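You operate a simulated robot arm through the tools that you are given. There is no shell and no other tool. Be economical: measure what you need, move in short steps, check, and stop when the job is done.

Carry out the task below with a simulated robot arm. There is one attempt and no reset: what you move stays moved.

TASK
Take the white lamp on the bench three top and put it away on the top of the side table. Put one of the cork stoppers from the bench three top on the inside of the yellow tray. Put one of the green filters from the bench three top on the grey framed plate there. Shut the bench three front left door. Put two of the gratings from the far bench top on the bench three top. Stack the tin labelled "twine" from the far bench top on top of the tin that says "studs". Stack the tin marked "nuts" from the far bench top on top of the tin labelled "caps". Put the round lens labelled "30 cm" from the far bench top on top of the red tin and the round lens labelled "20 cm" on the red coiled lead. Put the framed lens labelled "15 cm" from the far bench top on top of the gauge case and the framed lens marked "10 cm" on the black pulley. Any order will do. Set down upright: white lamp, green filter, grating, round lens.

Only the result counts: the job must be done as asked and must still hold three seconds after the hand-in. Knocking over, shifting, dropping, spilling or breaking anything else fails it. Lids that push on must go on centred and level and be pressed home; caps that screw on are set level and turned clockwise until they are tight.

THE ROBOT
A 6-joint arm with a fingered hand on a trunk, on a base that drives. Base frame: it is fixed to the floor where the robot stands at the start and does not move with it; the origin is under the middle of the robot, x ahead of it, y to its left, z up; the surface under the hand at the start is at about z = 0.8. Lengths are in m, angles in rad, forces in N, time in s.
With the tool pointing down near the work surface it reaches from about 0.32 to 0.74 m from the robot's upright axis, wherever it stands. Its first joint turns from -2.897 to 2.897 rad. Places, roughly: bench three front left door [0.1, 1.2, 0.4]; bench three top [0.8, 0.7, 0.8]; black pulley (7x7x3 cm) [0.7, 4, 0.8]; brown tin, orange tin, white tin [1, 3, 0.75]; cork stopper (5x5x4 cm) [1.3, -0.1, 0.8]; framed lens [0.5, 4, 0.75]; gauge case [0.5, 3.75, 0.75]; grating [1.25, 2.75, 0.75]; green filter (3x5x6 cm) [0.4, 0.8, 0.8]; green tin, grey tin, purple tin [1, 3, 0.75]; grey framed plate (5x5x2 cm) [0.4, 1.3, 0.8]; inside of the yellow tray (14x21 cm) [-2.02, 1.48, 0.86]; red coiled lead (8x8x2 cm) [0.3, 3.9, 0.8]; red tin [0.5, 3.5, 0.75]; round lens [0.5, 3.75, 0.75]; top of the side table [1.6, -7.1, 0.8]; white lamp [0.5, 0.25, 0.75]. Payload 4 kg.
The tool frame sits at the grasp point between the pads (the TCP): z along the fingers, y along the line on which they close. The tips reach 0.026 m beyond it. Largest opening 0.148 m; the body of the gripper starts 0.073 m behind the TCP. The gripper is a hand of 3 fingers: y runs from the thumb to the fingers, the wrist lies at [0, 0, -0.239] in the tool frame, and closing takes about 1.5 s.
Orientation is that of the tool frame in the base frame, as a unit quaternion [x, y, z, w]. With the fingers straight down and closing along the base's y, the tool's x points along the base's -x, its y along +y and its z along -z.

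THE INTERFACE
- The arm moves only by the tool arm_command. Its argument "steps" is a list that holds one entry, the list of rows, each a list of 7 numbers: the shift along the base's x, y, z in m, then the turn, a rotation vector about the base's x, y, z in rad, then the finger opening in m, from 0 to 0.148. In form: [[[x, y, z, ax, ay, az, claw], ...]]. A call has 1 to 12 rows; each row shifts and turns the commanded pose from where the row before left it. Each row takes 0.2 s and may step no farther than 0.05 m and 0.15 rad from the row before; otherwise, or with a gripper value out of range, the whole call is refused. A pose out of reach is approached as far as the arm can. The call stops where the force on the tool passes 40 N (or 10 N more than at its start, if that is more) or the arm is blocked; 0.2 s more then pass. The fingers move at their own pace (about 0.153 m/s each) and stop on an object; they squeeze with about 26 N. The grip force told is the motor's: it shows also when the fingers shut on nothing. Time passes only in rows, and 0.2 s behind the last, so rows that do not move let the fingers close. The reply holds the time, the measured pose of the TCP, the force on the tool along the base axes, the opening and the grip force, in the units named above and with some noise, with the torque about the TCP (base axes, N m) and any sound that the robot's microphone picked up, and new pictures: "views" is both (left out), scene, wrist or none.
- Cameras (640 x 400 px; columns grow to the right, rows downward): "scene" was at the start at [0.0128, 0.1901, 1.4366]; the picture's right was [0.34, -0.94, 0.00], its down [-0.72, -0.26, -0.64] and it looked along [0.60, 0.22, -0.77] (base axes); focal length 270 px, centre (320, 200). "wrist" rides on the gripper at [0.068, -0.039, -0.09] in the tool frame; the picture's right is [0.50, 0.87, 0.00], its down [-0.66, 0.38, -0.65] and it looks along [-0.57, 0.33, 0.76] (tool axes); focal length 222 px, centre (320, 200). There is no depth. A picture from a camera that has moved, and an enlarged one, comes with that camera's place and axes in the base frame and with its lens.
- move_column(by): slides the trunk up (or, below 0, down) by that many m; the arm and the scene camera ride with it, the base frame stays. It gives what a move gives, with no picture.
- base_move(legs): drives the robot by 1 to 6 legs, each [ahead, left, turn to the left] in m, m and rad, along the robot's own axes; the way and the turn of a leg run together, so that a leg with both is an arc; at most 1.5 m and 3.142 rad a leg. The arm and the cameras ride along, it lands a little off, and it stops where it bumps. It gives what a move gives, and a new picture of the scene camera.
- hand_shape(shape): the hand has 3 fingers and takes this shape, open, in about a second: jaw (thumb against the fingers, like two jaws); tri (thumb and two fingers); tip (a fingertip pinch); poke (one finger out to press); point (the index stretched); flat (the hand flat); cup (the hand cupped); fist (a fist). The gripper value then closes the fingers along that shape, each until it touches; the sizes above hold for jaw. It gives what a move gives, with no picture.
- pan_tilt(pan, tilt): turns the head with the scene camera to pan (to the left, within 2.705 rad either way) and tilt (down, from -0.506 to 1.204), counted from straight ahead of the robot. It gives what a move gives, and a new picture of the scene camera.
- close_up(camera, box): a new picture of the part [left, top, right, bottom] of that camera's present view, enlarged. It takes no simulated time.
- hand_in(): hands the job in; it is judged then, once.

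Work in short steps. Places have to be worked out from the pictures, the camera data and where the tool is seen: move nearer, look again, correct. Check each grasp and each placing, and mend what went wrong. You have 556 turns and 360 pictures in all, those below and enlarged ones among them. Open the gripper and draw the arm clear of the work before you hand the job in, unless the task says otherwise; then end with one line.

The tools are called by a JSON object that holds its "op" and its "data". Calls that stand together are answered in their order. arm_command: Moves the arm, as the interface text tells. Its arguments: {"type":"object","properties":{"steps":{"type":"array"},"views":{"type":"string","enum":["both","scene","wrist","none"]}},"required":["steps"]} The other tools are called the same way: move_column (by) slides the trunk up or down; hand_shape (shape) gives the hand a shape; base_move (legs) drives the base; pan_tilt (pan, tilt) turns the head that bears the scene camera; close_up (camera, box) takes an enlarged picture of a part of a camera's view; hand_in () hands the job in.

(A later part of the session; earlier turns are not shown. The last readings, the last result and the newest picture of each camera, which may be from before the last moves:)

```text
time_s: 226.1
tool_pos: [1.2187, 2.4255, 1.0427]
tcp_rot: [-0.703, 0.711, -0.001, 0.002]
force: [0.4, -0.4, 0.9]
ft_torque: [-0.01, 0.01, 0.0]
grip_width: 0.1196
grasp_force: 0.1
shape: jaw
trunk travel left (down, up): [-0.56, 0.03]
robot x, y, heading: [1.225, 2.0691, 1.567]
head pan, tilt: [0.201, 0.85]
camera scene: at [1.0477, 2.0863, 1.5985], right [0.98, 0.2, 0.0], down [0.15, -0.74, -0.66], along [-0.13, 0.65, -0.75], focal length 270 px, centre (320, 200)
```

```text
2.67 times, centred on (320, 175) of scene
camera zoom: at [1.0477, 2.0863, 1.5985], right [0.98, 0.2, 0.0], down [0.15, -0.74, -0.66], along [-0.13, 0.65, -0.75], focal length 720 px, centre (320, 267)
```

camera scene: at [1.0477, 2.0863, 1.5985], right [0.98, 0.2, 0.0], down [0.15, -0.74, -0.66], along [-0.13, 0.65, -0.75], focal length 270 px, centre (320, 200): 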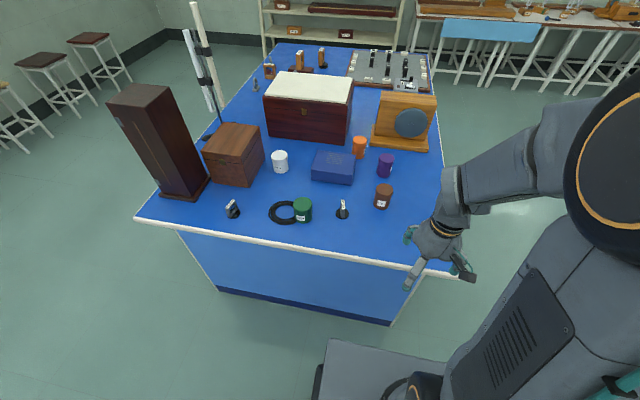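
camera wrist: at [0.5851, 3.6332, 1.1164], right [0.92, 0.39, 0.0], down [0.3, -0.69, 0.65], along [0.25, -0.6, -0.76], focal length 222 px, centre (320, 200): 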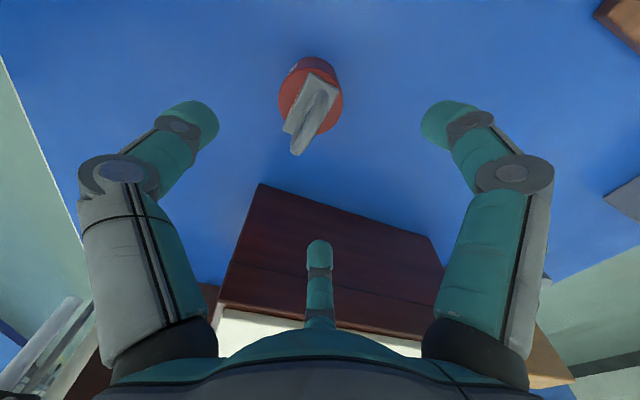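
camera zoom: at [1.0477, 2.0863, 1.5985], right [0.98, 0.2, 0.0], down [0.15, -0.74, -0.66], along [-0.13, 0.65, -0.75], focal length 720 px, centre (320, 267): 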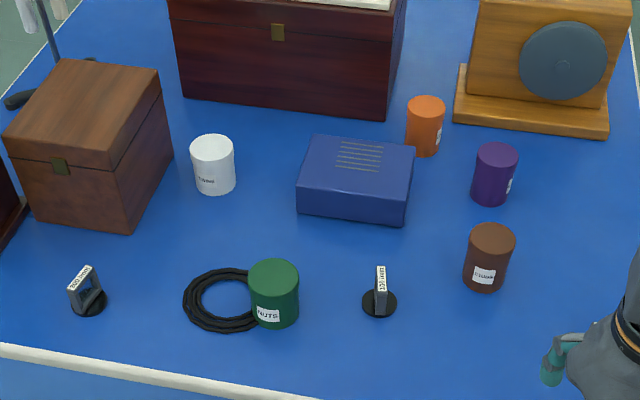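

Zoom into labels of the tins and gratings.

{"op": "close_up", "data": {"camera": "scene", "box": [340, 130, 410, 220]}}

{"op": "close_up", "data": {"camera": "scene", "box": [215, 145, 310, 225]}}

{"op": "close_up", "data": {"camera": "wrist", "box": [0, 0, 640, 400]}}

```text
4.44 times, centred on (375, 175) of scene
camera zoom: at [1.0477, 2.0863, 1.5985], right [0.98, 0.2, 0.0], down [0.15, -0.74, -0.66], along [-0.13, 0.65, -0.75], focal length 1200 px, centre (76, 311)
```

zoom: 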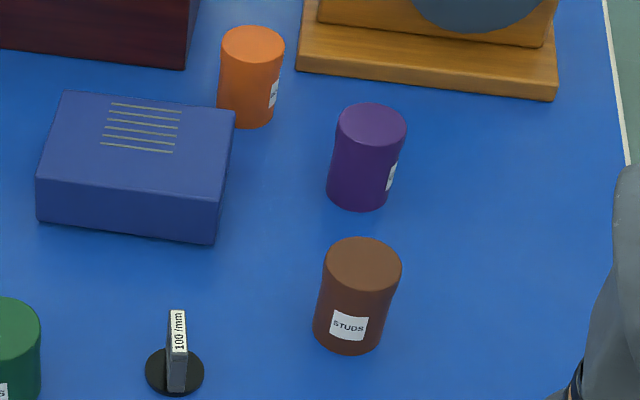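

```text
5.00 times, centred on (262, 185) of scene
camera zoom: at [1.0477, 2.0863, 1.5985], right [0.98, 0.2, 0.0], down [0.15, -0.74, -0.66], along [-0.13, 0.65, -0.75], focal length 1350 px, centre (608, 275)
```

zoom: 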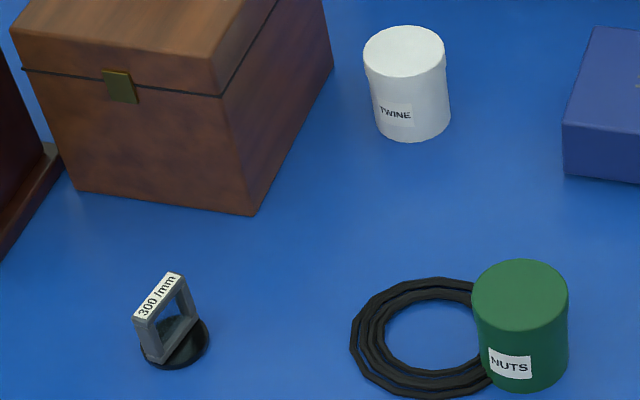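

```text
1.00 times, centred on (320, 200) of wrist (not enlarged: the box is as wide or as high as the picture)
camera zoom: at [1.2586, 2.3569, 1.1336], right [-0.87, -0.49, 0.0], down [-0.37, 0.66, 0.65], along [-0.32, 0.57, -0.76], focal length 222 px, centre (320, 200)
```

zoom: 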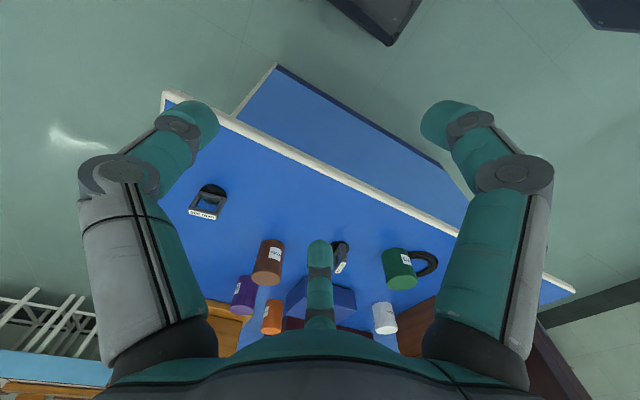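

Studs = brown, twine = white, nuts = green. Zoom further on purple and orange labels.

{"op": "close_up", "data": {"camera": "scene", "box": [368, 145, 398, 185]}}

{"op": "close_up", "data": {"camera": "scene", "box": [345, 130, 375, 165]}}

{"op": "close_up", "data": {"camera": "wrist", "box": [180, 170, 310, 340]}}

```text
10.00 times, centred on (383, 165) of scene
camera zoom: at [1.0477, 2.0863, 1.5985], right [0.98, 0.2, 0.0], down [0.15, -0.74, -0.66], along [-0.13, 0.65, -0.75], focal length 2699 px, centre (-310, 550)
```

zoom: 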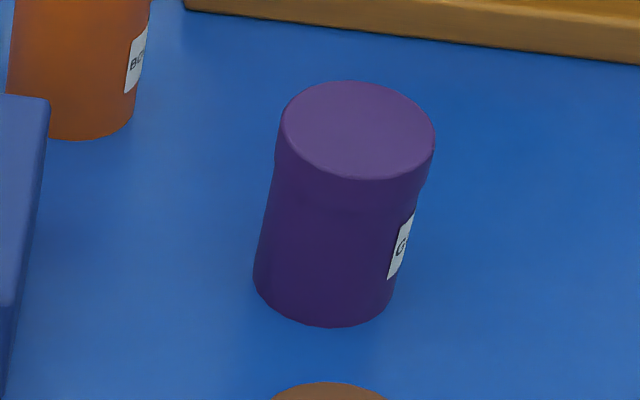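

```text
11.43 times, centred on (360, 148) of scene
camera zoom: at [1.0477, 2.0863, 1.5985], right [0.98, 0.2, 0.0], down [0.15, -0.74, -0.66], along [-0.13, 0.65, -0.75], focal length 3085 px, centre (-137, 800)
```

zoom: 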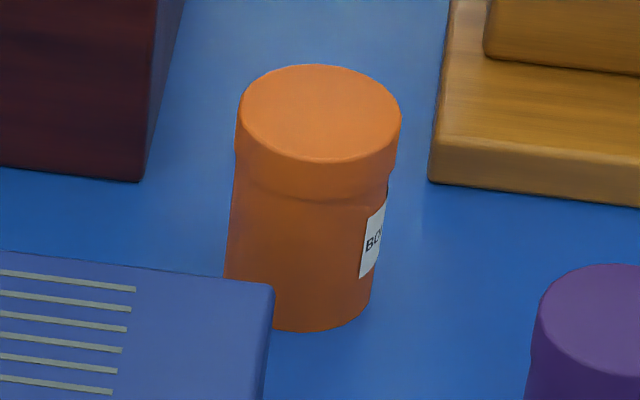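

```text
2.35 times, centred on (245, 255) of wrist
camera zoom: at [1.2586, 2.3569, 1.1336], right [-0.87, -0.49, 0.0], down [-0.37, 0.66, 0.65], along [-0.32, 0.57, -0.76], focal length 523 px, centre (496, 71)
```

zoom: 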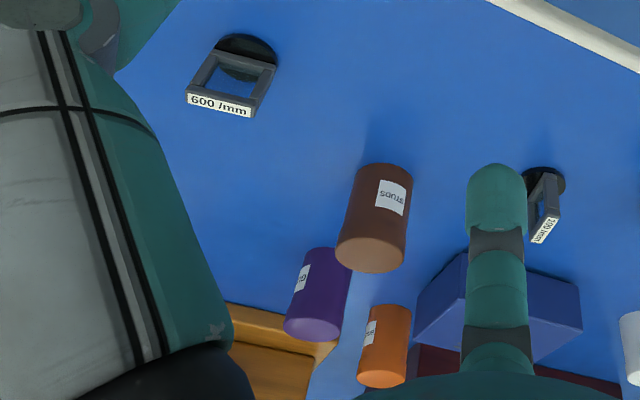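

Orange reads "BO…", purple "C/G…". Shift right to see the purple label better.

{"op": "base_move", "data": {"legs": [[0, -0.5, 0], [0.45, 0, 0]]}}

{"op": "pan_tilt", "data": {"pan": 0.9, "tilt": 0.8}}

{"op": "close_up", "data": {"camera": "scene", "box": [200, 60, 400, 200]}}

```text
time_s: 231.4
tool_pos: [1.7221, 2.8833, 1.0427]
tcp_rot: [-0.703, 0.711, -0.001, 0.002]
force: [-0.3, -0.9, 0.5]
ft_torque: [0.04, 0.02, 0.02]
grip_width: 0.1196
grasp_force: 0.0
shape: jaw
trunk travel left (down, up): [-0.56, 0.03]
robot x, y, heading: [1.7269, 2.5251, 1.57]
head pan, tilt: [0.201, 0.85]
camera scene: at [1.5484, 2.5459, 1.5985], right [0.98, 0.2, 0.0], down [0.15, -0.74, -0.66], along [-0.13, 0.65, -0.75], focal length 270 px, centre (320, 200)
```

scene: 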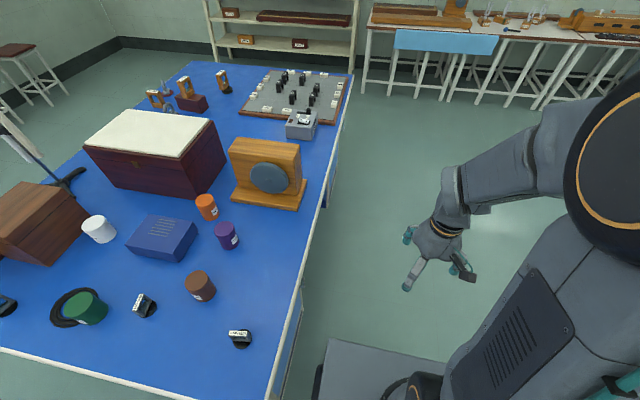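

```text
time_s: 232.5
tool_pos: [1.7203, 2.8841, 1.0437]
tcp_rot: [-0.703, 0.711, 0.0, 0.002]
force: [0.0, -0.7, 0.1]
ft_torque: [-0.01, -0.01, 0.01]
grip_width: 0.1198
grasp_force: 0.0
shape: jaw
trunk travel left (down, up): [-0.56, 0.03]
robot x, y, heading: [1.7213, 2.5243, 1.567]
head pan, tilt: [0.901, 0.799]
camera scene: at [1.5008, 2.5193, 1.6025], right [0.62, 0.78, 0.0], down [0.56, -0.45, -0.7], along [-0.55, 0.43, -0.72], focal length 270 px, centre (320, 200)
```

scene: 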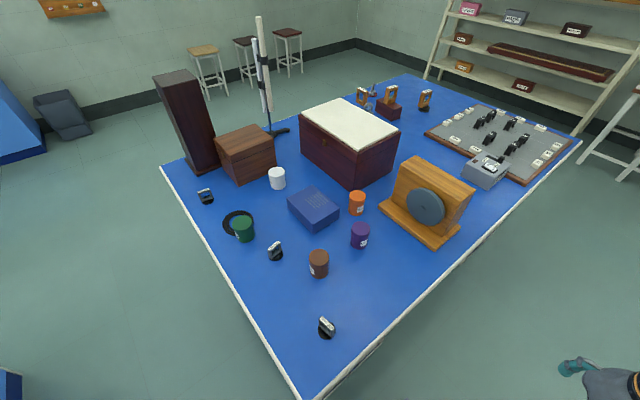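

```text
2.86 times, centred on (300, 130) of scene
camera zoom: at [1.5008, 2.5193, 1.6025], right [0.62, 0.78, 0.0], down [0.56, -0.45, -0.7], along [-0.55, 0.43, -0.72], focal length 771 px, centre (377, 400)
```

zoom: 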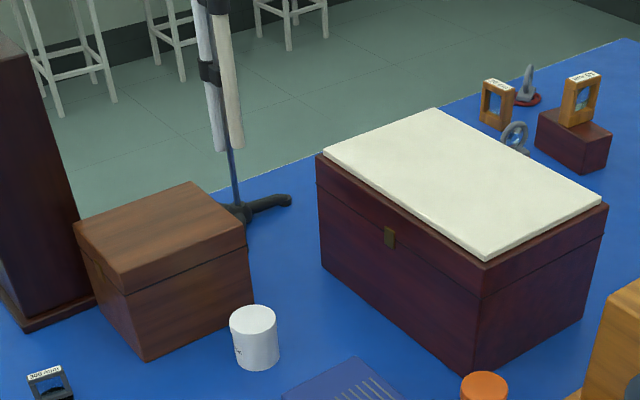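

Excellent view. Zoom on the purple tin and gratings.

{"op": "close_up", "data": {"camera": "scene", "box": [295, 180, 385, 290]}}

{"op": "close_up", "data": {"camera": "scene", "box": [215, 200, 345, 345]}}

```text
3.64 times, centred on (340, 235) of scene
camera zoom: at [1.5008, 2.5193, 1.6025], right [0.62, 0.78, 0.0], down [0.56, -0.45, -0.7], along [-0.55, 0.43, -0.72], focal length 982 px, centre (247, 73)
```

zoom: 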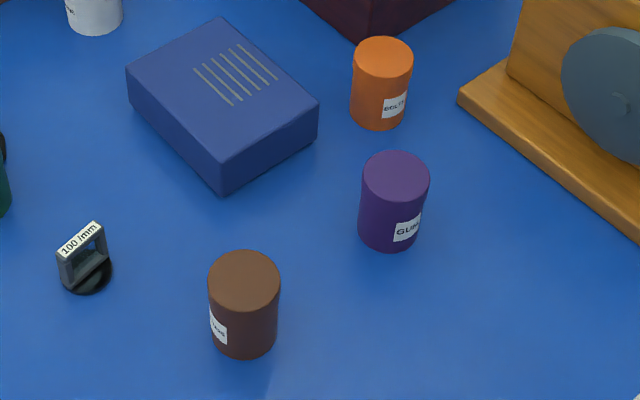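

```text
2.76 times, centred on (280, 272) of scene
camera zoom: at [1.5008, 2.5193, 1.6025], right [0.62, 0.78, 0.0], down [0.56, -0.45, -0.7], along [-0.55, 0.43, -0.72], focal length 745 px, centre (430, 0)
```

zoom: 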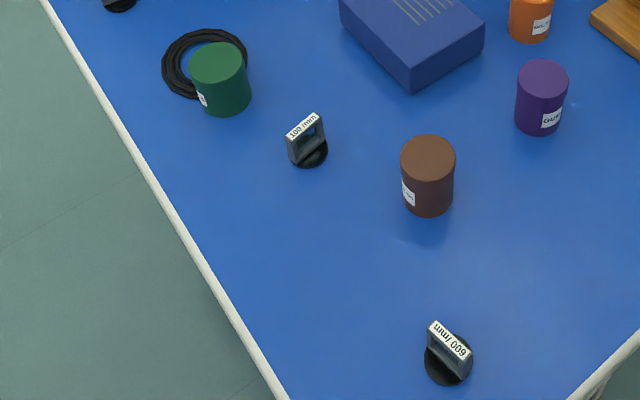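

Purple = "GUM", orange = "BOLTS", so "caps" must be the grey tin near (1.2, 3.4). First do twine on studs from the near side: drive to (0.95, 2.3).

{"op": "base_move", "data": {"legs": [[-0.43, 0, 0], [0, 0.77, 0], [0.2, 0, 0]]}}

{"op": "pan_tilt", "data": {"pan": 0.1, "tilt": 0.85}}

{"op": "close_up", "data": {"camera": "wrist", "box": [0, 0, 640, 400]}}

```text
time_s: 240.1
tool_pos: [0.9268, 2.6411, 1.0423]
tcp_rot: [0.712, -0.702, 0.0, -0.002]
force: [-0.3, 0.8, -0.6]
ft_torque: [0.0, 0.03, -0.05]
grip_width: 0.1199
grasp_force: 0.0
shape: jaw
trunk travel left (down, up): [-0.56, 0.03]
robot x, y, heading: [0.9394, 2.2843, 1.597]
head pan, tilt: [0.901, 0.799]
camera scene: at [0.7154, 2.27, 1.6025], right [0.6, 0.8, 0.0], down [0.57, -0.43, -0.7], along [-0.56, 0.42, -0.72], focal length 270 px, centre (320, 200)
```

scene: 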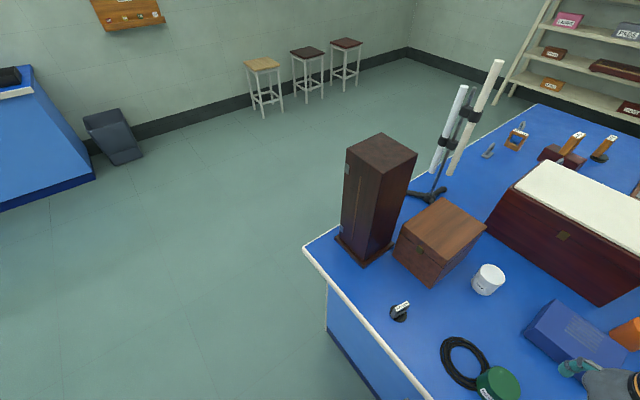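

```text
time_s: 241.2
tool_pos: [0.9267, 2.6397, 1.0432]
tcp_rot: [0.712, -0.702, 0.001, -0.001]
force: [-0.5, -0.2, 0.3]
ft_torque: [-0.02, 0.03, 0.01]
grip_width: 0.1196
grasp_force: 0.0
shape: jaw
trunk travel left (down, up): [-0.56, 0.03]
robot x, y, heading: [0.938, 2.284, 1.593]
head pan, tilt: [0.099, 0.85]
camera scene: at [0.7702, 2.2985, 1.5985], right [0.99, 0.12, 0.0], down [0.09, -0.75, -0.66], along [-0.08, 0.66, -0.75], focal length 270 px, centre (320, 200)
```

scene: 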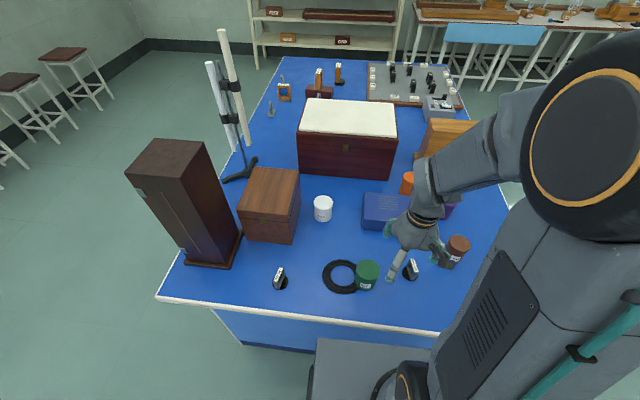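

```text
1.00 times, centred on (320, 200) of wrist (not enlarged: the box is as wide or as high as the picture)
camera zoom: at [0.9667, 2.5727, 1.1336], right [-0.86, -0.51, 0.0], down [-0.39, 0.65, 0.65], along [-0.33, 0.56, -0.76], focal length 222 px, centre (320, 200)
```

zoom: 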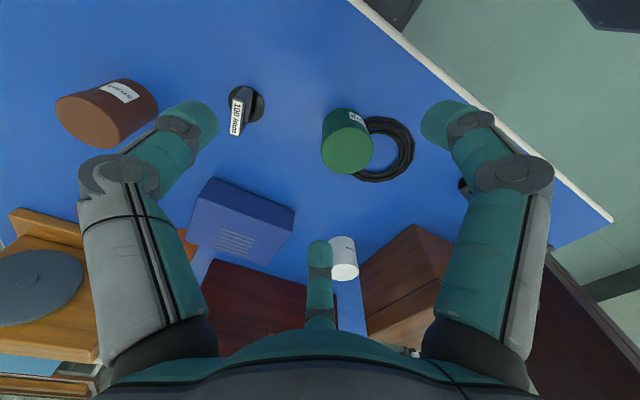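

Twine confirmed at (0.704, 2.927). Move above it.

{"op": "arm_command", "data": {"steps": [[[-0.0277, 0.0359, 0, 0, 0, 0, 0.1], [-0.0277, 0.0359, 0, 0, 0, 0, 0.1], [-0.0277, 0.0359, 0, 0, 0, 0, 0.1], [-0.0277, 0.0359, 0, 0, 0, 0, 0.1], [-0.0277, 0.0359, 0, 0, 0, 0, 0.1], [-0.0277, 0.0359, 0, 0, 0, 0, 0.1], [-0.0277, 0.0359, 0, 0, 0, 0, 0.1], [-0.0277, 0.0359, 0, 0, 0, 0, 0.1]]], "views": "both"}}

```text
time_s: 243.0
tool_pos: [0.703, 2.9279, 1.0427]
tcp_rot: [0.712, -0.703, 0.002, -0.001]
force: [0.6, 0.0, -0.3]
ft_torque: [0.0, -0.03, -0.02]
grip_width: 0.1006
grasp_force: 0.1
shape: jaw
trunk travel left (down, up): [-0.56, 0.03]
robot x, y, heading: [0.9386, 2.2841, 1.597]
head pan, tilt: [0.099, 0.85]
camera scene: at [0.7699, 2.2991, 1.5985], right [0.99, 0.12, 0.0], down [0.09, -0.75, -0.66], along [-0.08, 0.65, -0.75], focal length 270 px, centre (320, 200)
camera wrist: at [0.7424, 2.8604, 1.1326], right [-0.86, -0.51, 0.0], down [-0.39, 0.65, 0.65], along [-0.33, 0.56, -0.76], focal length 222 px, centre (320, 200)
```

scene: 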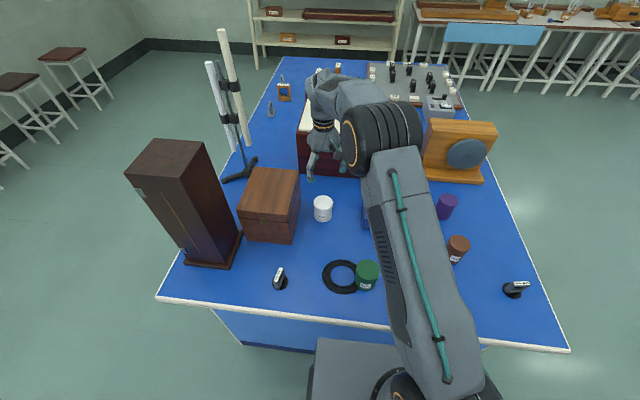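
wrist: 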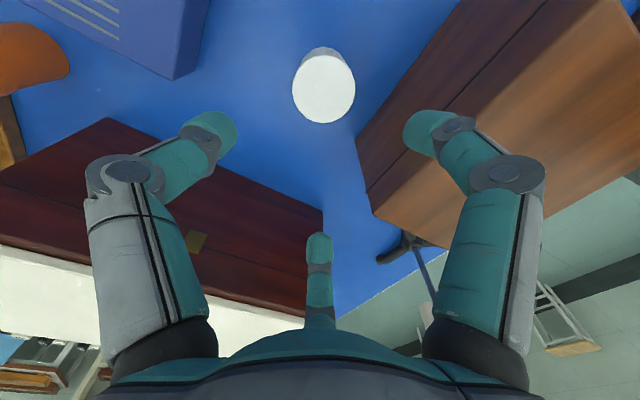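

Descend 10 cm and re-check.

{"op": "arm_command", "data": {"steps": [[[0.002, -0.006, -0.04, 0, 0, 0, 0.1], [0, 0, -0.05, 0, 0, 0, 0.1], [0, 0, -0.03, 0, 0, 0, 0.1]]], "views": "wrist"}}

{"op": "close_up", "data": {"camera": "scene", "box": [260, 120, 400, 240]}}

```text
time_s: 243.8
tool_pos: [0.7066, 2.9224, 0.9243]
tcp_rot: [0.712, -0.702, 0.0, -0.002]
force: [0.9, 0.5, 0.5]
ft_torque: [-0.02, 0.0, -0.01]
grip_width: 0.1002
grasp_force: 0.0
shape: jaw
trunk travel left (down, up): [-0.56, 0.03]
robot x, y, heading: [0.9362, 2.2809, 1.596]
head pan, tilt: [0.099, 0.85]
camera wrist: at [0.7455, 2.8552, 1.0143], right [-0.86, -0.51, 0.0], down [-0.39, 0.65, 0.65], along [-0.33, 0.56, -0.76], focal length 222 px, centre (320, 200)
```

wrist: 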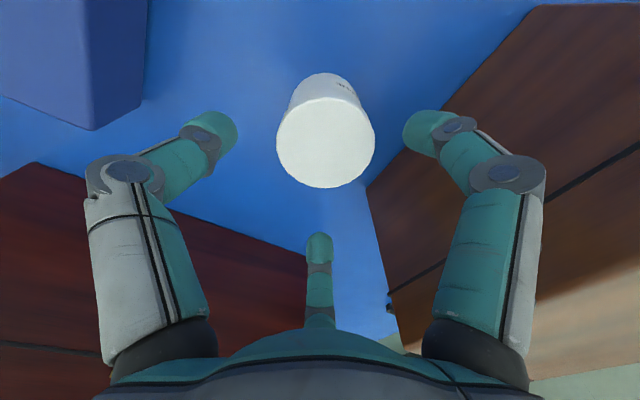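

```text
3.33 times, centred on (330, 180) of scene
camera zoom: at [0.7701, 2.2988, 1.5985], right [0.99, 0.12, 0.0], down [0.09, -0.75, -0.66], along [-0.08, 0.65, -0.75], focal length 900 px, centre (287, 267)
```

zoom: 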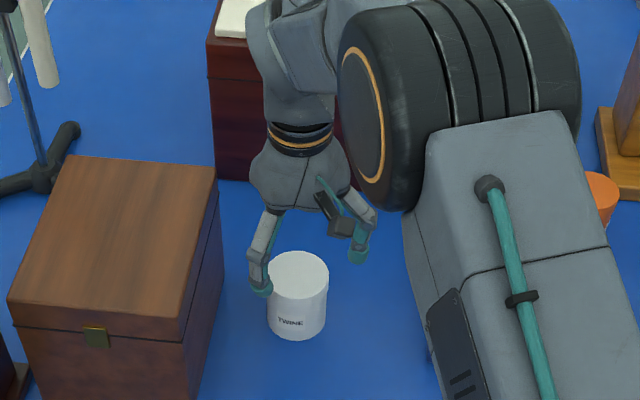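

Shift -7 mm in y, descend to z≈0.857 and close.

{"op": "arm_command", "data": {"steps": [[[0, -0.007, -0.03, 0, 0, 0, 0.1], [0, 0, -0.037, 0, 0, 0, 0.1], [0, 0, 0, 0, 0, 0, 0.07], [0, 0, 0, 0, 0, 0, 0.04], [0, 0, 0, 0, 0, 0, 0.03], [0, 0, 0, 0, 0, 0, 0.03]]], "views": "wrist"}}

{"op": "close_up", "data": {"camera": "scene", "box": [260, 120, 400, 240]}}

```text
time_s: 245.2
tool_pos: [0.7054, 2.913, 0.8584]
tcp_rot: [0.711, -0.703, 0.001, -0.002]
force: [-0.6, 0.0, 0.5]
ft_torque: [0.01, -0.04, 0.01]
grip_width: 0.059
grasp_force: 26.1
shape: jaw
trunk travel left (down, up): [-0.56, 0.03]
robot x, y, heading: [0.9378, 2.2785, 1.596]
head pan, tilt: [0.099, 0.85]
camera wrist: at [0.7467, 2.8475, 0.9487], right [-0.86, -0.51, 0.0], down [-0.39, 0.65, 0.65], along [-0.33, 0.56, -0.76], focal length 222 px, centre (320, 200)
```

wrist: 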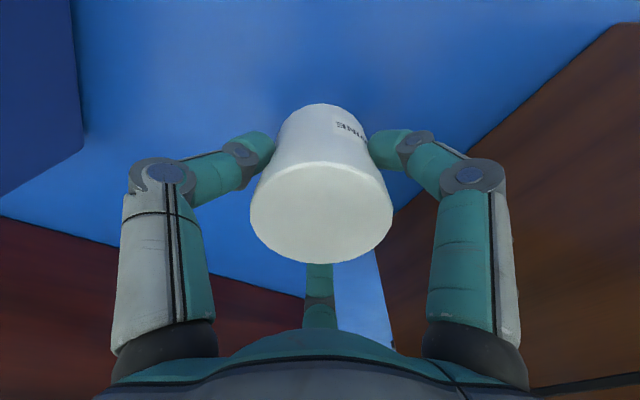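

```text
3.33 times, centred on (330, 180) of scene
camera zoom: at [0.7701, 2.2987, 1.5985], right [0.99, 0.12, 0.0], down [0.09, -0.75, -0.66], along [-0.08, 0.65, -0.75], focal length 900 px, centre (287, 267)
```

zoom: 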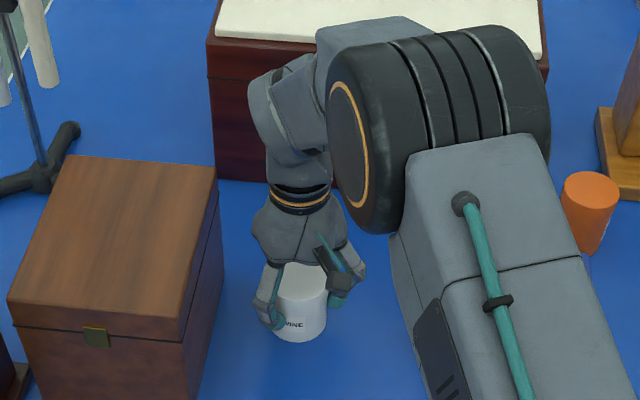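

Gripped. Lift 14 cm and carry over to the studs tin (≈(1.148, 2.81)).

{"op": "arm_command", "data": {"steps": [[[0, 0, 0.04, 0, 0, 0, 0.03], [0, 0, 0.05, 0, 0, 0, 0.03], [0, 0, 0.05, 0, 0, 0, 0.03], [0.044, -0.0103, 0, 0, 0, 0, 0.03], [0.044, -0.0103, 0, 0, 0, 0, 0.03], [0.044, -0.0103, 0, 0, 0, 0, 0.03], [0.044, -0.0103, 0, 0, 0, 0, 0.03], [0.044, -0.0103, 0, 0, 0, 0, 0.03], [0.044, -0.0103, 0, 0, 0, 0, 0.03], [0.044, -0.0103, 0, 0, 0, 0, 0.03]]], "views": "both"}}

```text
time_s: 247.4
tool_pos: [1.0159, 2.8415, 0.9951]
tcp_rot: [0.712, -0.703, 0.001, -0.002]
force: [0.5, 0.2, -0.6]
ft_torque: [0.01, 0.01, 0.0]
grip_width: 0.0591
grasp_force: 26.0
shape: jaw
trunk travel left (down, up): [-0.56, 0.03]
robot x, y, heading: [0.9401, 2.2811, 1.592]
head pan, tilt: [0.099, 0.85]
camera scene: at [0.7705, 2.2985, 1.5985], right [0.99, 0.12, 0.0], down [0.09, -0.75, -0.66], along [-0.08, 0.66, -0.75], focal length 270 px, centre (320, 200)
camera wrist: at [1.0566, 2.7751, 1.087], right [-0.86, -0.51, 0.0], down [-0.39, 0.65, 0.65], along [-0.33, 0.56, -0.76], focal length 222 px, centre (320, 200)
```

scene: 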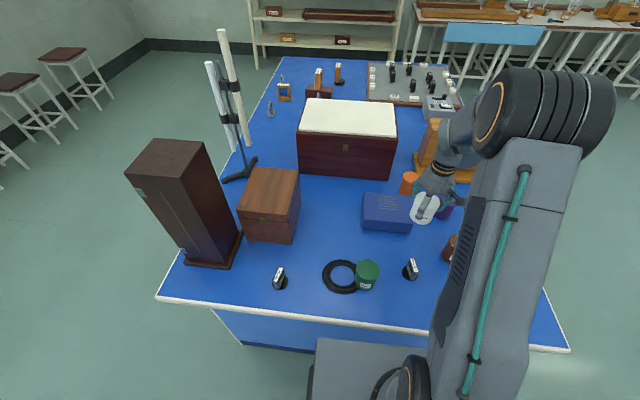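
wrist: 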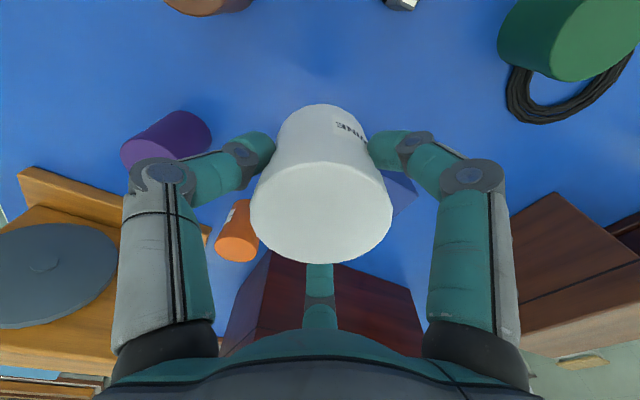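

Continue to above the studs tin.

{"op": "arm_command", "data": {"steps": [[[0.044, -0.0105, 0, 0, 0, 0, 0.03], [0.044, -0.0105, 0, 0, 0, 0, 0.03], [0.044, -0.0105, 0, 0, 0, 0, 0.03], [0, 0, 0, 0, 0, 0, 0.03]]], "views": "both"}}

```text
time_s: 248.4
tool_pos: [1.1473, 2.8113, 0.9966]
tcp_rot: [0.712, -0.702, 0.001, -0.002]
force: [0.6, 0.4, -0.9]
ft_torque: [0.01, 0.0, 0.03]
grip_width: 0.0589
grasp_force: 25.9
shape: jaw
trunk travel left (down, up): [-0.56, 0.03]
robot x, y, heading: [0.9398, 2.2844, 1.593]
head pan, tilt: [0.099, 0.85]
camera scene: at [0.7706, 2.2986, 1.5985], right [0.99, 0.12, 0.0], down [0.09, -0.75, -0.66], along [-0.08, 0.66, -0.75], focal length 270 px, centre (320, 200)
camera wrist: at [1.1866, 2.7451, 1.0873], right [-0.86, -0.51, 0.0], down [-0.39, 0.65, 0.65], along [-0.33, 0.56, -0.76], focal length 222 px, centre (320, 200)
```

scene: 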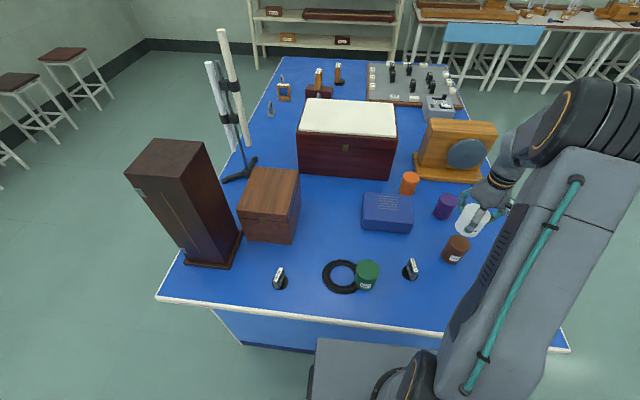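
wrist: 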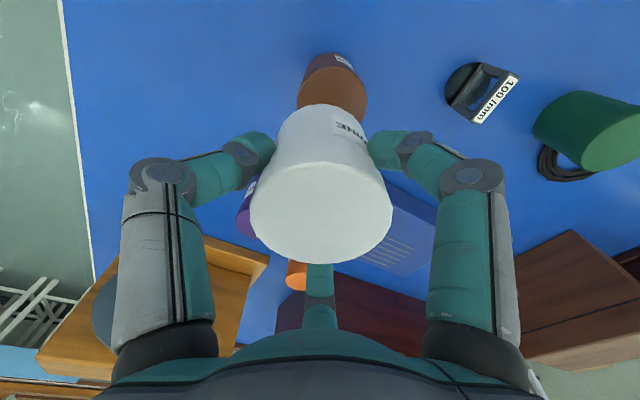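

In wrist terms the studs tin is ~13 mm further toward -y. Adjust and lower to 2 cm above it.

{"op": "arm_command", "data": {"steps": [[[-0.003, -0.012, -0.02, 0, 0, 0, 0.03], [0, 0, -0.02, 0, 0, 0, 0.03], [0, 0, 0, 0, 0, 0, 0.03]]], "views": "wrist"}}

{"op": "close_up", "data": {"camera": "scene", "box": [410, 180, 510, 280]}}

{"op": "close_up", "data": {"camera": "wrist", "box": [240, 40, 400, 280]}}

```text
time_s: 249.2
tool_pos: [1.1431, 2.7989, 0.9582]
tcp_rot: [0.712, -0.702, 0.0, -0.001]
force: [0.1, 0.4, -1.1]
ft_torque: [0.01, -0.01, 0.02]
grip_width: 0.059
grasp_force: 25.8
shape: jaw
trunk travel left (down, up): [-0.56, 0.03]
robot x, y, heading: [0.9399, 2.2806, 1.594]
head pan, tilt: [0.099, 0.85]
camera wrist: at [1.1829, 2.7324, 1.049], right [-0.86, -0.51, 0.0], down [-0.39, 0.65, 0.65], along [-0.33, 0.56, -0.76], focal length 222 px, centre (320, 200)
```

wrist: 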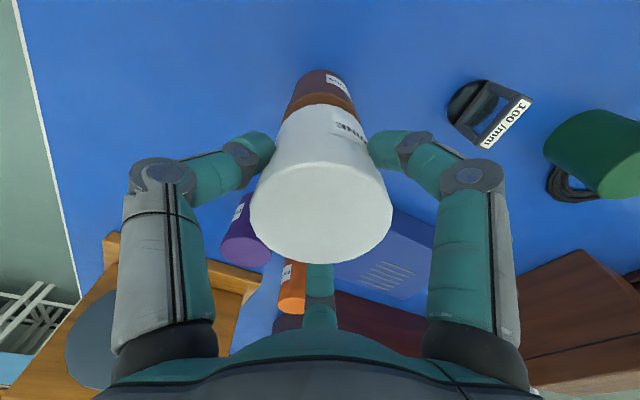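

```text
4.00 times, centred on (460, 230) of scene
camera zoom: at [0.7704, 2.2989, 1.5985], right [0.99, 0.12, 0.0], down [0.09, -0.75, -0.66], along [-0.08, 0.65, -0.75], focal length 1080 px, centre (-240, 80)
```

zoom: 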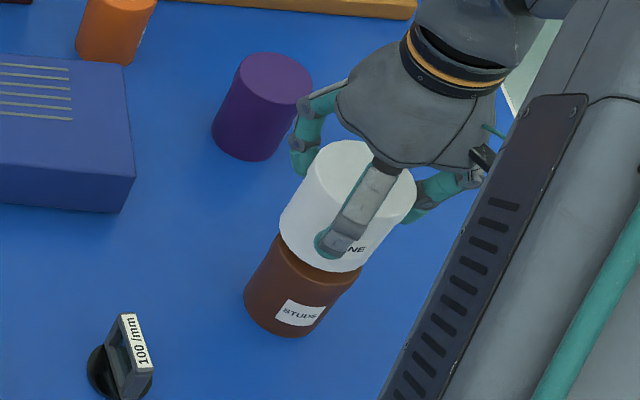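

```text
1.67 times, centred on (320, 160) of wrist
camera zoom: at [1.1829, 2.7324, 1.049], right [-0.86, -0.51, 0.0], down [-0.39, 0.65, 0.65], along [-0.33, 0.56, -0.76], focal length 370 px, centre (320, 267)
```

zoom: 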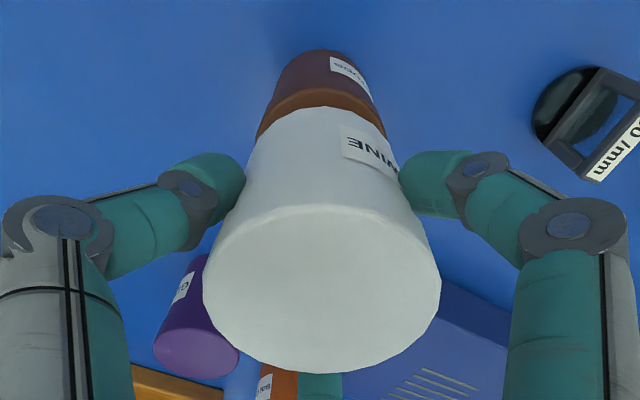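

Both views show good alignment. Lower to contact.

{"op": "arm_command", "data": {"steps": [[[0.001, 0, -0.014, 0, 0, 0, 0.03], [0, 0, -0.004, 0, 0, 0, 0.03], [0, 0, -0.003, 0, 0, 0, 0.03]]], "views": "none"}}

{"op": "close_up", "data": {"camera": "scene", "box": [410, 180, 510, 280]}}

```text
time_s: 250.2
tool_pos: [1.1456, 2.799, 0.9398]
tcp_rot: [0.712, -0.702, -0.002, -0.008]
force: [-2.0, -2.8, 24.5]
ft_torque: [-0.11, 0.03, 0.0]
grip_width: 0.0606
grasp_force: 25.5
shape: jaw
trunk travel left (down, up): [-0.56, 0.03]
robot x, y, heading: [0.9398, 2.2805, 1.593]
head pan, tilt: [0.099, 0.85]
stopped in row 3: the force on the tool passed its limit at 41 N (the readings are from after the stop); the commanded pose is now the measured one
```

```text
4.00 times, centred on (460, 230) of scene
camera zoom: at [0.7692, 2.2962, 1.5984], right [0.99, 0.12, 0.0], down [0.09, -0.74, -0.66], along [-0.08, 0.66, -0.75], focal length 1080 px, centre (-240, 80)
```

zoom: 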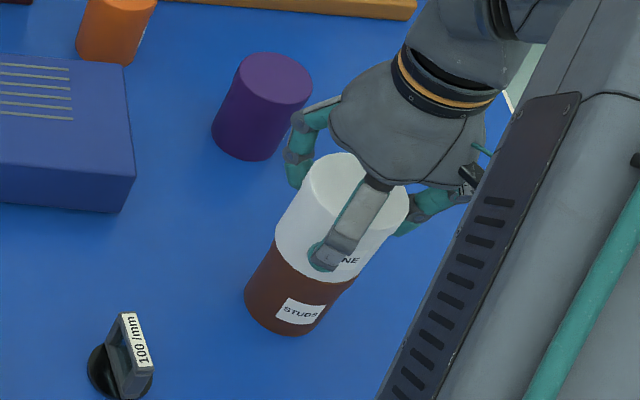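

Stacked with good alignment. Ease up slightly and release.

{"op": "arm_command", "data": {"steps": [[[0, 0, 0.002, 0, 0, 0, 0.05], [0, 0, 0, 0, 0, 0, 0.07], [0, 0, 0, 0, 0, 0, 0.09], [0, 0, 0, 0, 0, 0, 0.11], [0, 0, 0.03, 0, 0, 0, 0.11], [0, 0, 0.04, 0, 0, 0, 0.11], [0, 0, 0.04, 0, 0, 0, 0.11]]], "views": "wrist"}}

{"op": "close_up", "data": {"camera": "scene", "box": [410, 180, 510, 280]}}

```text
time_s: 251.8
tool_pos: [1.1455, 2.8008, 1.0502]
tcp_rot: [0.712, -0.702, 0.0, -0.005]
force: [0.0, 0.1, -0.9]
ft_torque: [0.04, 0.0, 0.04]
grip_width: 0.1094
grasp_force: 0.1
shape: jaw
trunk travel left (down, up): [-0.56, 0.03]
robot x, y, heading: [0.938, 2.2801, 1.594]
head pan, tilt: [0.099, 0.85]
camera wrist: at [1.186, 2.7326, 1.1407], right [-0.86, -0.51, -0.01], down [-0.39, 0.65, 0.66], along [-0.33, 0.57, -0.75], focal length 222 px, centre (320, 200)
```

wrist: 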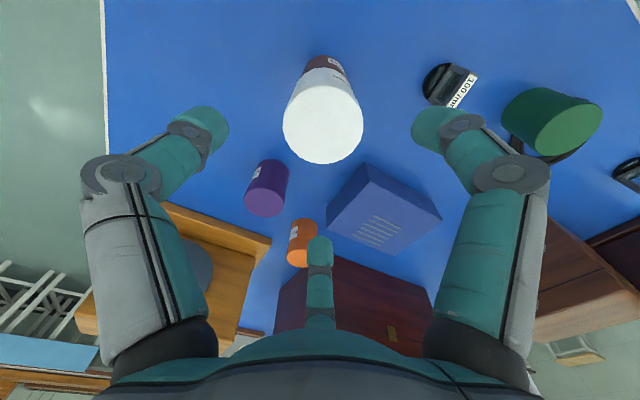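

```text
4.00 times, centred on (460, 230) of scene
camera zoom: at [0.7702, 2.2984, 1.5984], right [0.99, 0.12, 0.0], down [0.09, -0.75, -0.66], along [-0.08, 0.66, -0.75], focal length 1080 px, centre (-240, 80)
```

zoom: 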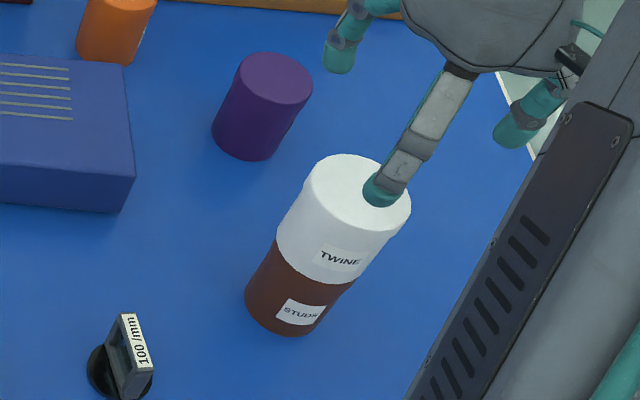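

Twine is on studs. Next the nuts tin (green, ≈(0.865, 2.688)): move above it.

{"op": "arm_command", "data": {"steps": [[[-0.04, -0.0168, 0, 0, 0, 0, 0.11], [-0.04, -0.0168, 0, 0, 0, 0, 0.11], [-0.04, -0.0168, 0, 0, 0, 0, 0.11], [-0.04, -0.0168, 0, 0, 0, 0, 0.11], [-0.04, -0.0168, 0, 0, 0, 0, 0.11], [-0.04, -0.0168, 0, 0, 0, 0, 0.11], [-0.04, -0.0168, 0, 0, 0, 0, 0.11], [0, 0, -0.05, 0, 0, 0, 0.11], [0, 0, -0.05, 0, 0, 0, 0.11]]], "views": "wrist"}}

```text
time_s: 253.8
tool_pos: [0.862, 2.6832, 0.9511]
tcp_rot: [0.712, -0.702, 0.0, -0.005]
force: [0.0, 0.1, -0.2]
ft_torque: [0.02, 0.04, 0.0]
grip_width: 0.1099
grasp_force: 0.3
shape: jaw
trunk travel left (down, up): [-0.56, 0.03]
robot x, y, heading: [0.9409, 2.2776, 1.596]
head pan, tilt: [0.099, 0.85]
camera wrist: at [0.9024, 2.6162, 1.0408], right [-0.86, -0.51, -0.01], down [-0.39, 0.65, 0.66], along [-0.33, 0.57, -0.75], focal length 222 px, centre (320, 200)
```

wrist: 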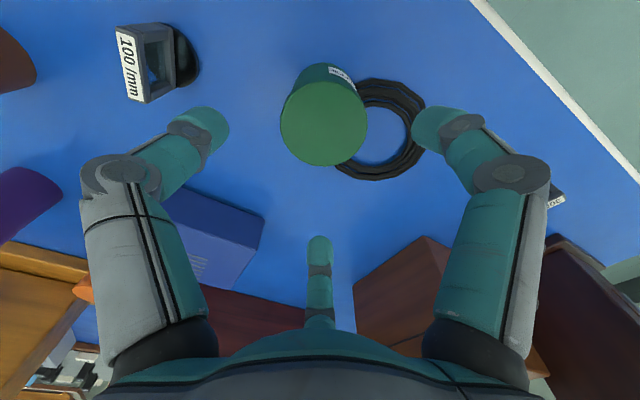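

Shift (+4, -8) mm, descend, and grip.

{"op": "arm_command", "data": {"steps": [[[0.004, -0.008, -0.04, 0, 0, 0, 0.11], [0, 0, -0.04, 0, 0, 0, 0.11], [0, 0, -0.013, 0, 0, 0, 0.11], [0, 0, 0, 0, 0, 0, 0.07], [0, 0, 0, 0, 0, 0, 0.04], [0, 0, 0, 0, 0, 0, 0.03], [0, 0, 0, 0, 0, 0, 0.03]]], "views": "wrist"}}

```text
time_s: 255.4
tool_pos: [0.8698, 2.6747, 0.8558]
tcp_rot: [0.712, -0.702, 0.0, -0.006]
force: [-0.1, -0.2, 0.5]
ft_torque: [0.02, 0.0, 0.0]
grip_width: 0.0576
grasp_force: 26.0
shape: jaw
trunk travel left (down, up): [-0.56, 0.03]
robot x, y, heading: [0.9415, 2.2832, 1.596]
head pan, tilt: [0.099, 0.85]
camera wrist: at [0.91, 2.6068, 0.9465], right [-0.86, -0.51, -0.01], down [-0.39, 0.65, 0.66], along [-0.33, 0.57, -0.75], focal length 222 px, centre (320, 200)
```

wrist: 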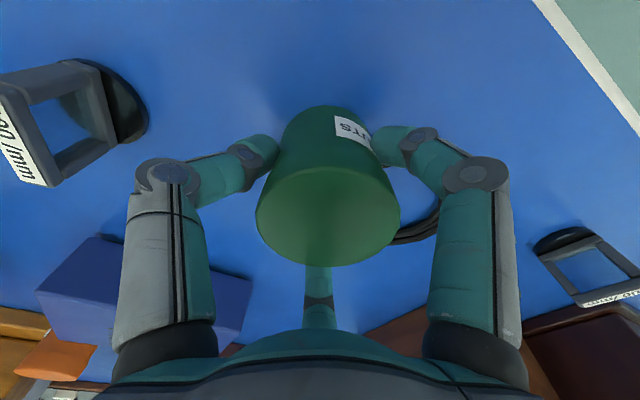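

Gripped. Lift it high, then drive around to the back side of the far bench and face it at y≈3.4.

{"op": "arm_command", "data": {"steps": [[[0, 0, 0.04, 0, 0, 0, 0.03], [0, 0, 0.05, 0, 0, 0, 0.03], [0, 0, 0.05, 0, 0, 0, 0.03], [0.02, -0.01, 0.04, 0, 0, 0, 0.03], [0.02, -0.01, 0.04, 0, 0, 0, 0.03]]], "views": "none"}}

{"op": "base_move", "data": {"legs": [[-0.2, 0, -0.02], [0, -0.87, 0], [1.3, 0, 0]]}}

{"op": "base_move", "data": {"legs": [[0, 0, 1.57]]}}

{"op": "pan_tilt", "data": {"pan": 0.1, "tilt": 0.8}}

```text
time_s: 256.6
tool_pos: [0.9086, 2.653, 1.0788]
tcp_rot: [0.712, -0.702, -0.001, -0.006]
force: [0.1, 0.4, -1.5]
ft_torque: [-0.03, 0.01, 0.01]
grip_width: 0.0575
grasp_force: 26.3
shape: jaw
trunk travel left (down, up): [-0.56, 0.03]
robot x, y, heading: [0.9376, 2.2778, 1.595]
head pan, tilt: [0.099, 0.85]
```

```text
time_s: 268.3
tool_pos: [1.7675, 3.7261, 1.0777]
tcp_rot: [0.709, -0.705, -0.001, -0.006]
force: [-0.2, 0.1, -1.4]
ft_torque: [-0.02, -0.01, 0.03]
grip_width: 0.0575
grasp_force: 26.0
shape: jaw
trunk travel left (down, up): [-0.56, 0.03]
robot x, y, heading: [1.7995, 3.3513, 1.584]
head pan, tilt: [0.099, 0.85]
camera scene: at [1.6254, 3.3716, 1.5985], right [0.99, 0.11, 0.0], down [0.09, -0.75, -0.66], along [-0.07, 0.66, -0.75], focal length 270 px, centre (320, 200)
```

scene: 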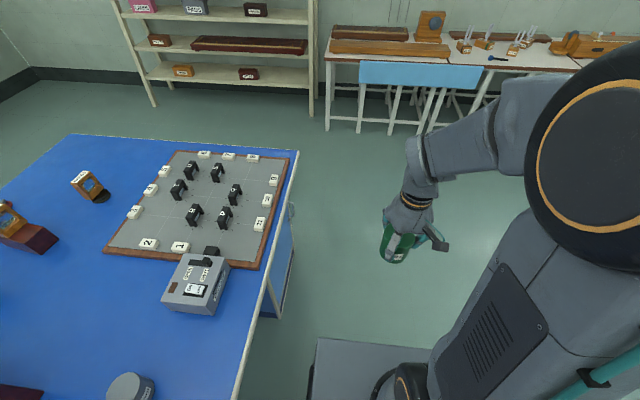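

```text
time_s: 272.6
tool_pos: [1.4225, 3.3164, 1.0777]
tcp_rot: [1.0, 0.014, -0.003, -0.003]
force: [0.7, -0.5, -1.8]
ft_torque: [0.02, 0.01, 0.0]
grip_width: 0.0576
grasp_force: 25.8
shape: jaw
trunk travel left (down, up): [-0.56, 0.03]
robot x, y, heading: [1.796, 3.3533, -3.107]
head pan, tilt: [0.099, 0.85]
camera scene: at [1.783, 3.1865, 1.5985], right [-0.14, 0.99, 0.0], down [0.74, 0.1, -0.66], along [-0.65, -0.09, -0.75], focal length 270 px, centre (320, 200)
```

scene: 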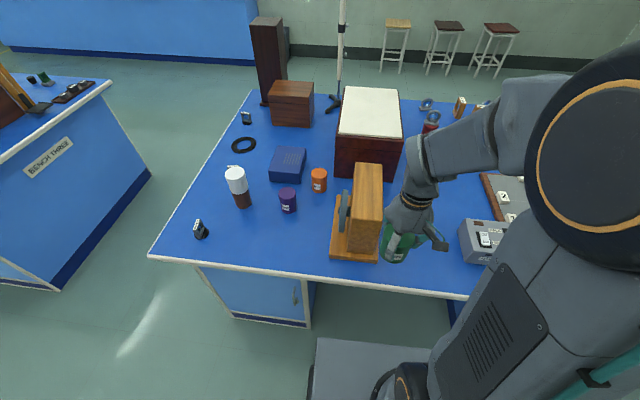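

```text
time_s: 273.2
tool_pos: [1.4224, 3.3178, 1.0779]
tcp_rot: [1.0, 0.014, -0.004, -0.003]
force: [0.2, -1.2, -1.2]
ft_torque: [-0.01, -0.02, 0.01]
grip_width: 0.0572
grasp_force: 25.9
shape: jaw
trunk travel left (down, up): [-0.56, 0.03]
robot x, y, heading: [1.7975, 3.3564, -3.098]
head pan, tilt: [0.099, 0.799]
camera scene: at [1.7806, 3.1862, 1.6025], right [-0.14, 0.99, 0.0], down [0.71, 0.1, -0.7], along [-0.69, -0.09, -0.72], focal length 270 px, centre (320, 200)
```

scene: 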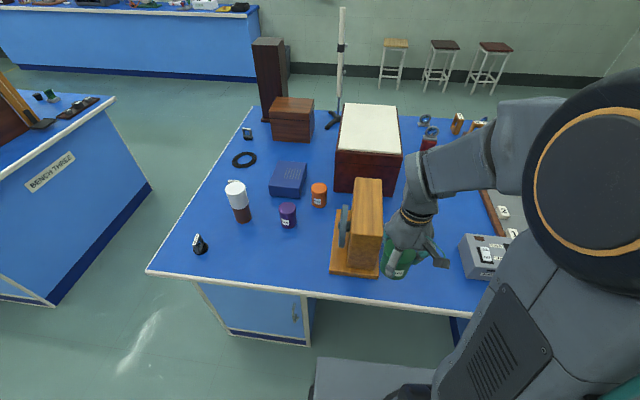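

The grey tin is at about (1.20, 3.41), hidden behind the hand. Check with the wrist camera.

{"op": "close_up", "data": {"camera": "wrist", "box": [0, 0, 640, 400]}}

{"op": "base_move", "data": {"legs": [[0, -0.25, -0.04]]}}

{"op": "pan_tilt", "data": {"pan": 0.1, "tilt": 0.85}}

```text
1.00 times, centred on (320, 200) of wrist (not enlarged: the box is as wide or as high as the picture)
camera zoom: at [1.4901, 3.3578, 1.1678], right [0.52, -0.85, -0.01], down [-0.64, -0.4, 0.66], along [-0.56, -0.34, -0.75], focal length 222 px, centre (320, 200)
```

zoom: 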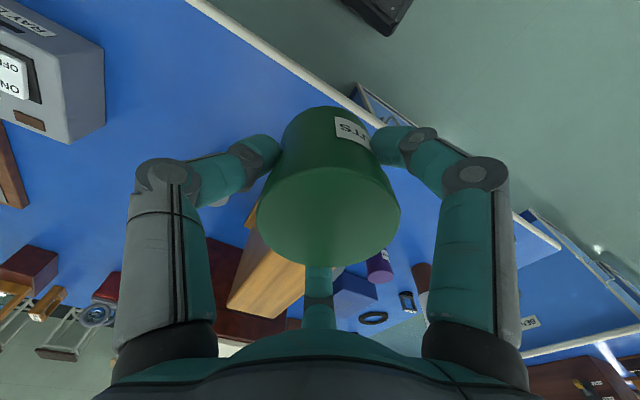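

```text
time_s: 275.1
tool_pos: [1.4157, 3.5837, 1.0776]
tcp_rot: [1.0, -0.005, -0.003, -0.003]
force: [-0.1, -0.6, -1.4]
ft_torque: [-0.03, 0.01, 0.01]
grip_width: 0.0575
grasp_force: 26.0
shape: jaw
trunk travel left (down, up): [-0.56, 0.03]
robot x, y, heading: [1.7936, 3.5985, -3.141]
head pan, tilt: [0.099, 0.799]
camera scene: at [1.7698, 3.4399, 1.6026], right [-0.1, 0.99, 0.0], down [0.71, 0.07, -0.7], along [-0.69, -0.07, -0.72], focal length 270 px, centre (320, 200)
```

scene: 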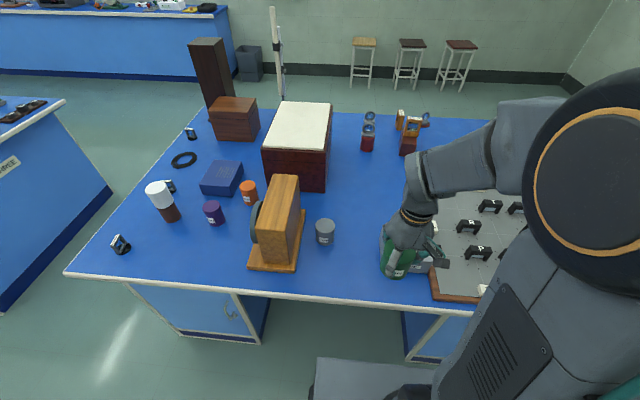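

```text
time_s: 275.7
tool_pos: [1.4167, 3.5835, 1.0771]
tcp_rot: [1.0, -0.005, -0.004, -0.003]
force: [0.3, 0.8, -1.1]
ft_torque: [0.03, 0.0, -0.01]
grip_width: 0.0574
grasp_force: 25.5
shape: jaw
trunk travel left (down, up): [-0.56, 0.03]
robot x, y, heading: [1.7889, 3.6078, -3.136]
head pan, tilt: [0.099, 0.85]
camera scene: at [1.7722, 3.4398, 1.5985], right [-0.1, 0.99, 0.0], down [0.75, 0.08, -0.66], along [-0.66, -0.07, -0.75], focal length 270 px, centre (320, 200)
```

scene: 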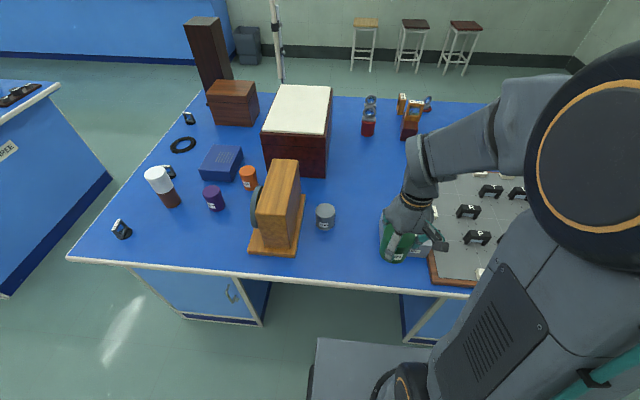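

{"op": "close_up", "data": {"camera": "scene", "box": [280, 190, 370, 260]}}

```text
5.71 times, centred on (325, 225) of scene
camera zoom: at [1.7722, 3.4398, 1.5985], right [-0.1, 0.99, 0.0], down [0.75, 0.08, -0.66], along [-0.66, -0.07, -0.75], focal length 1542 px, centre (291, 57)
```

zoom: 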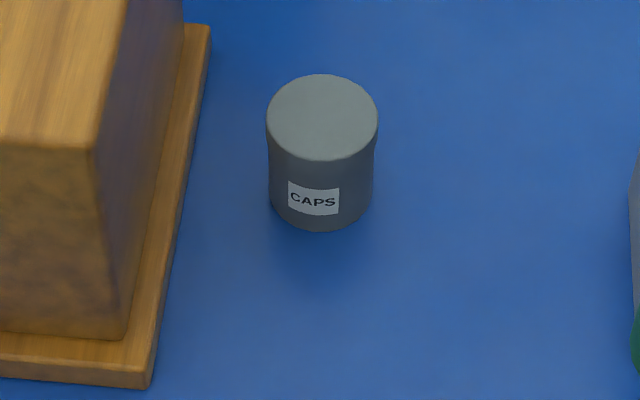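

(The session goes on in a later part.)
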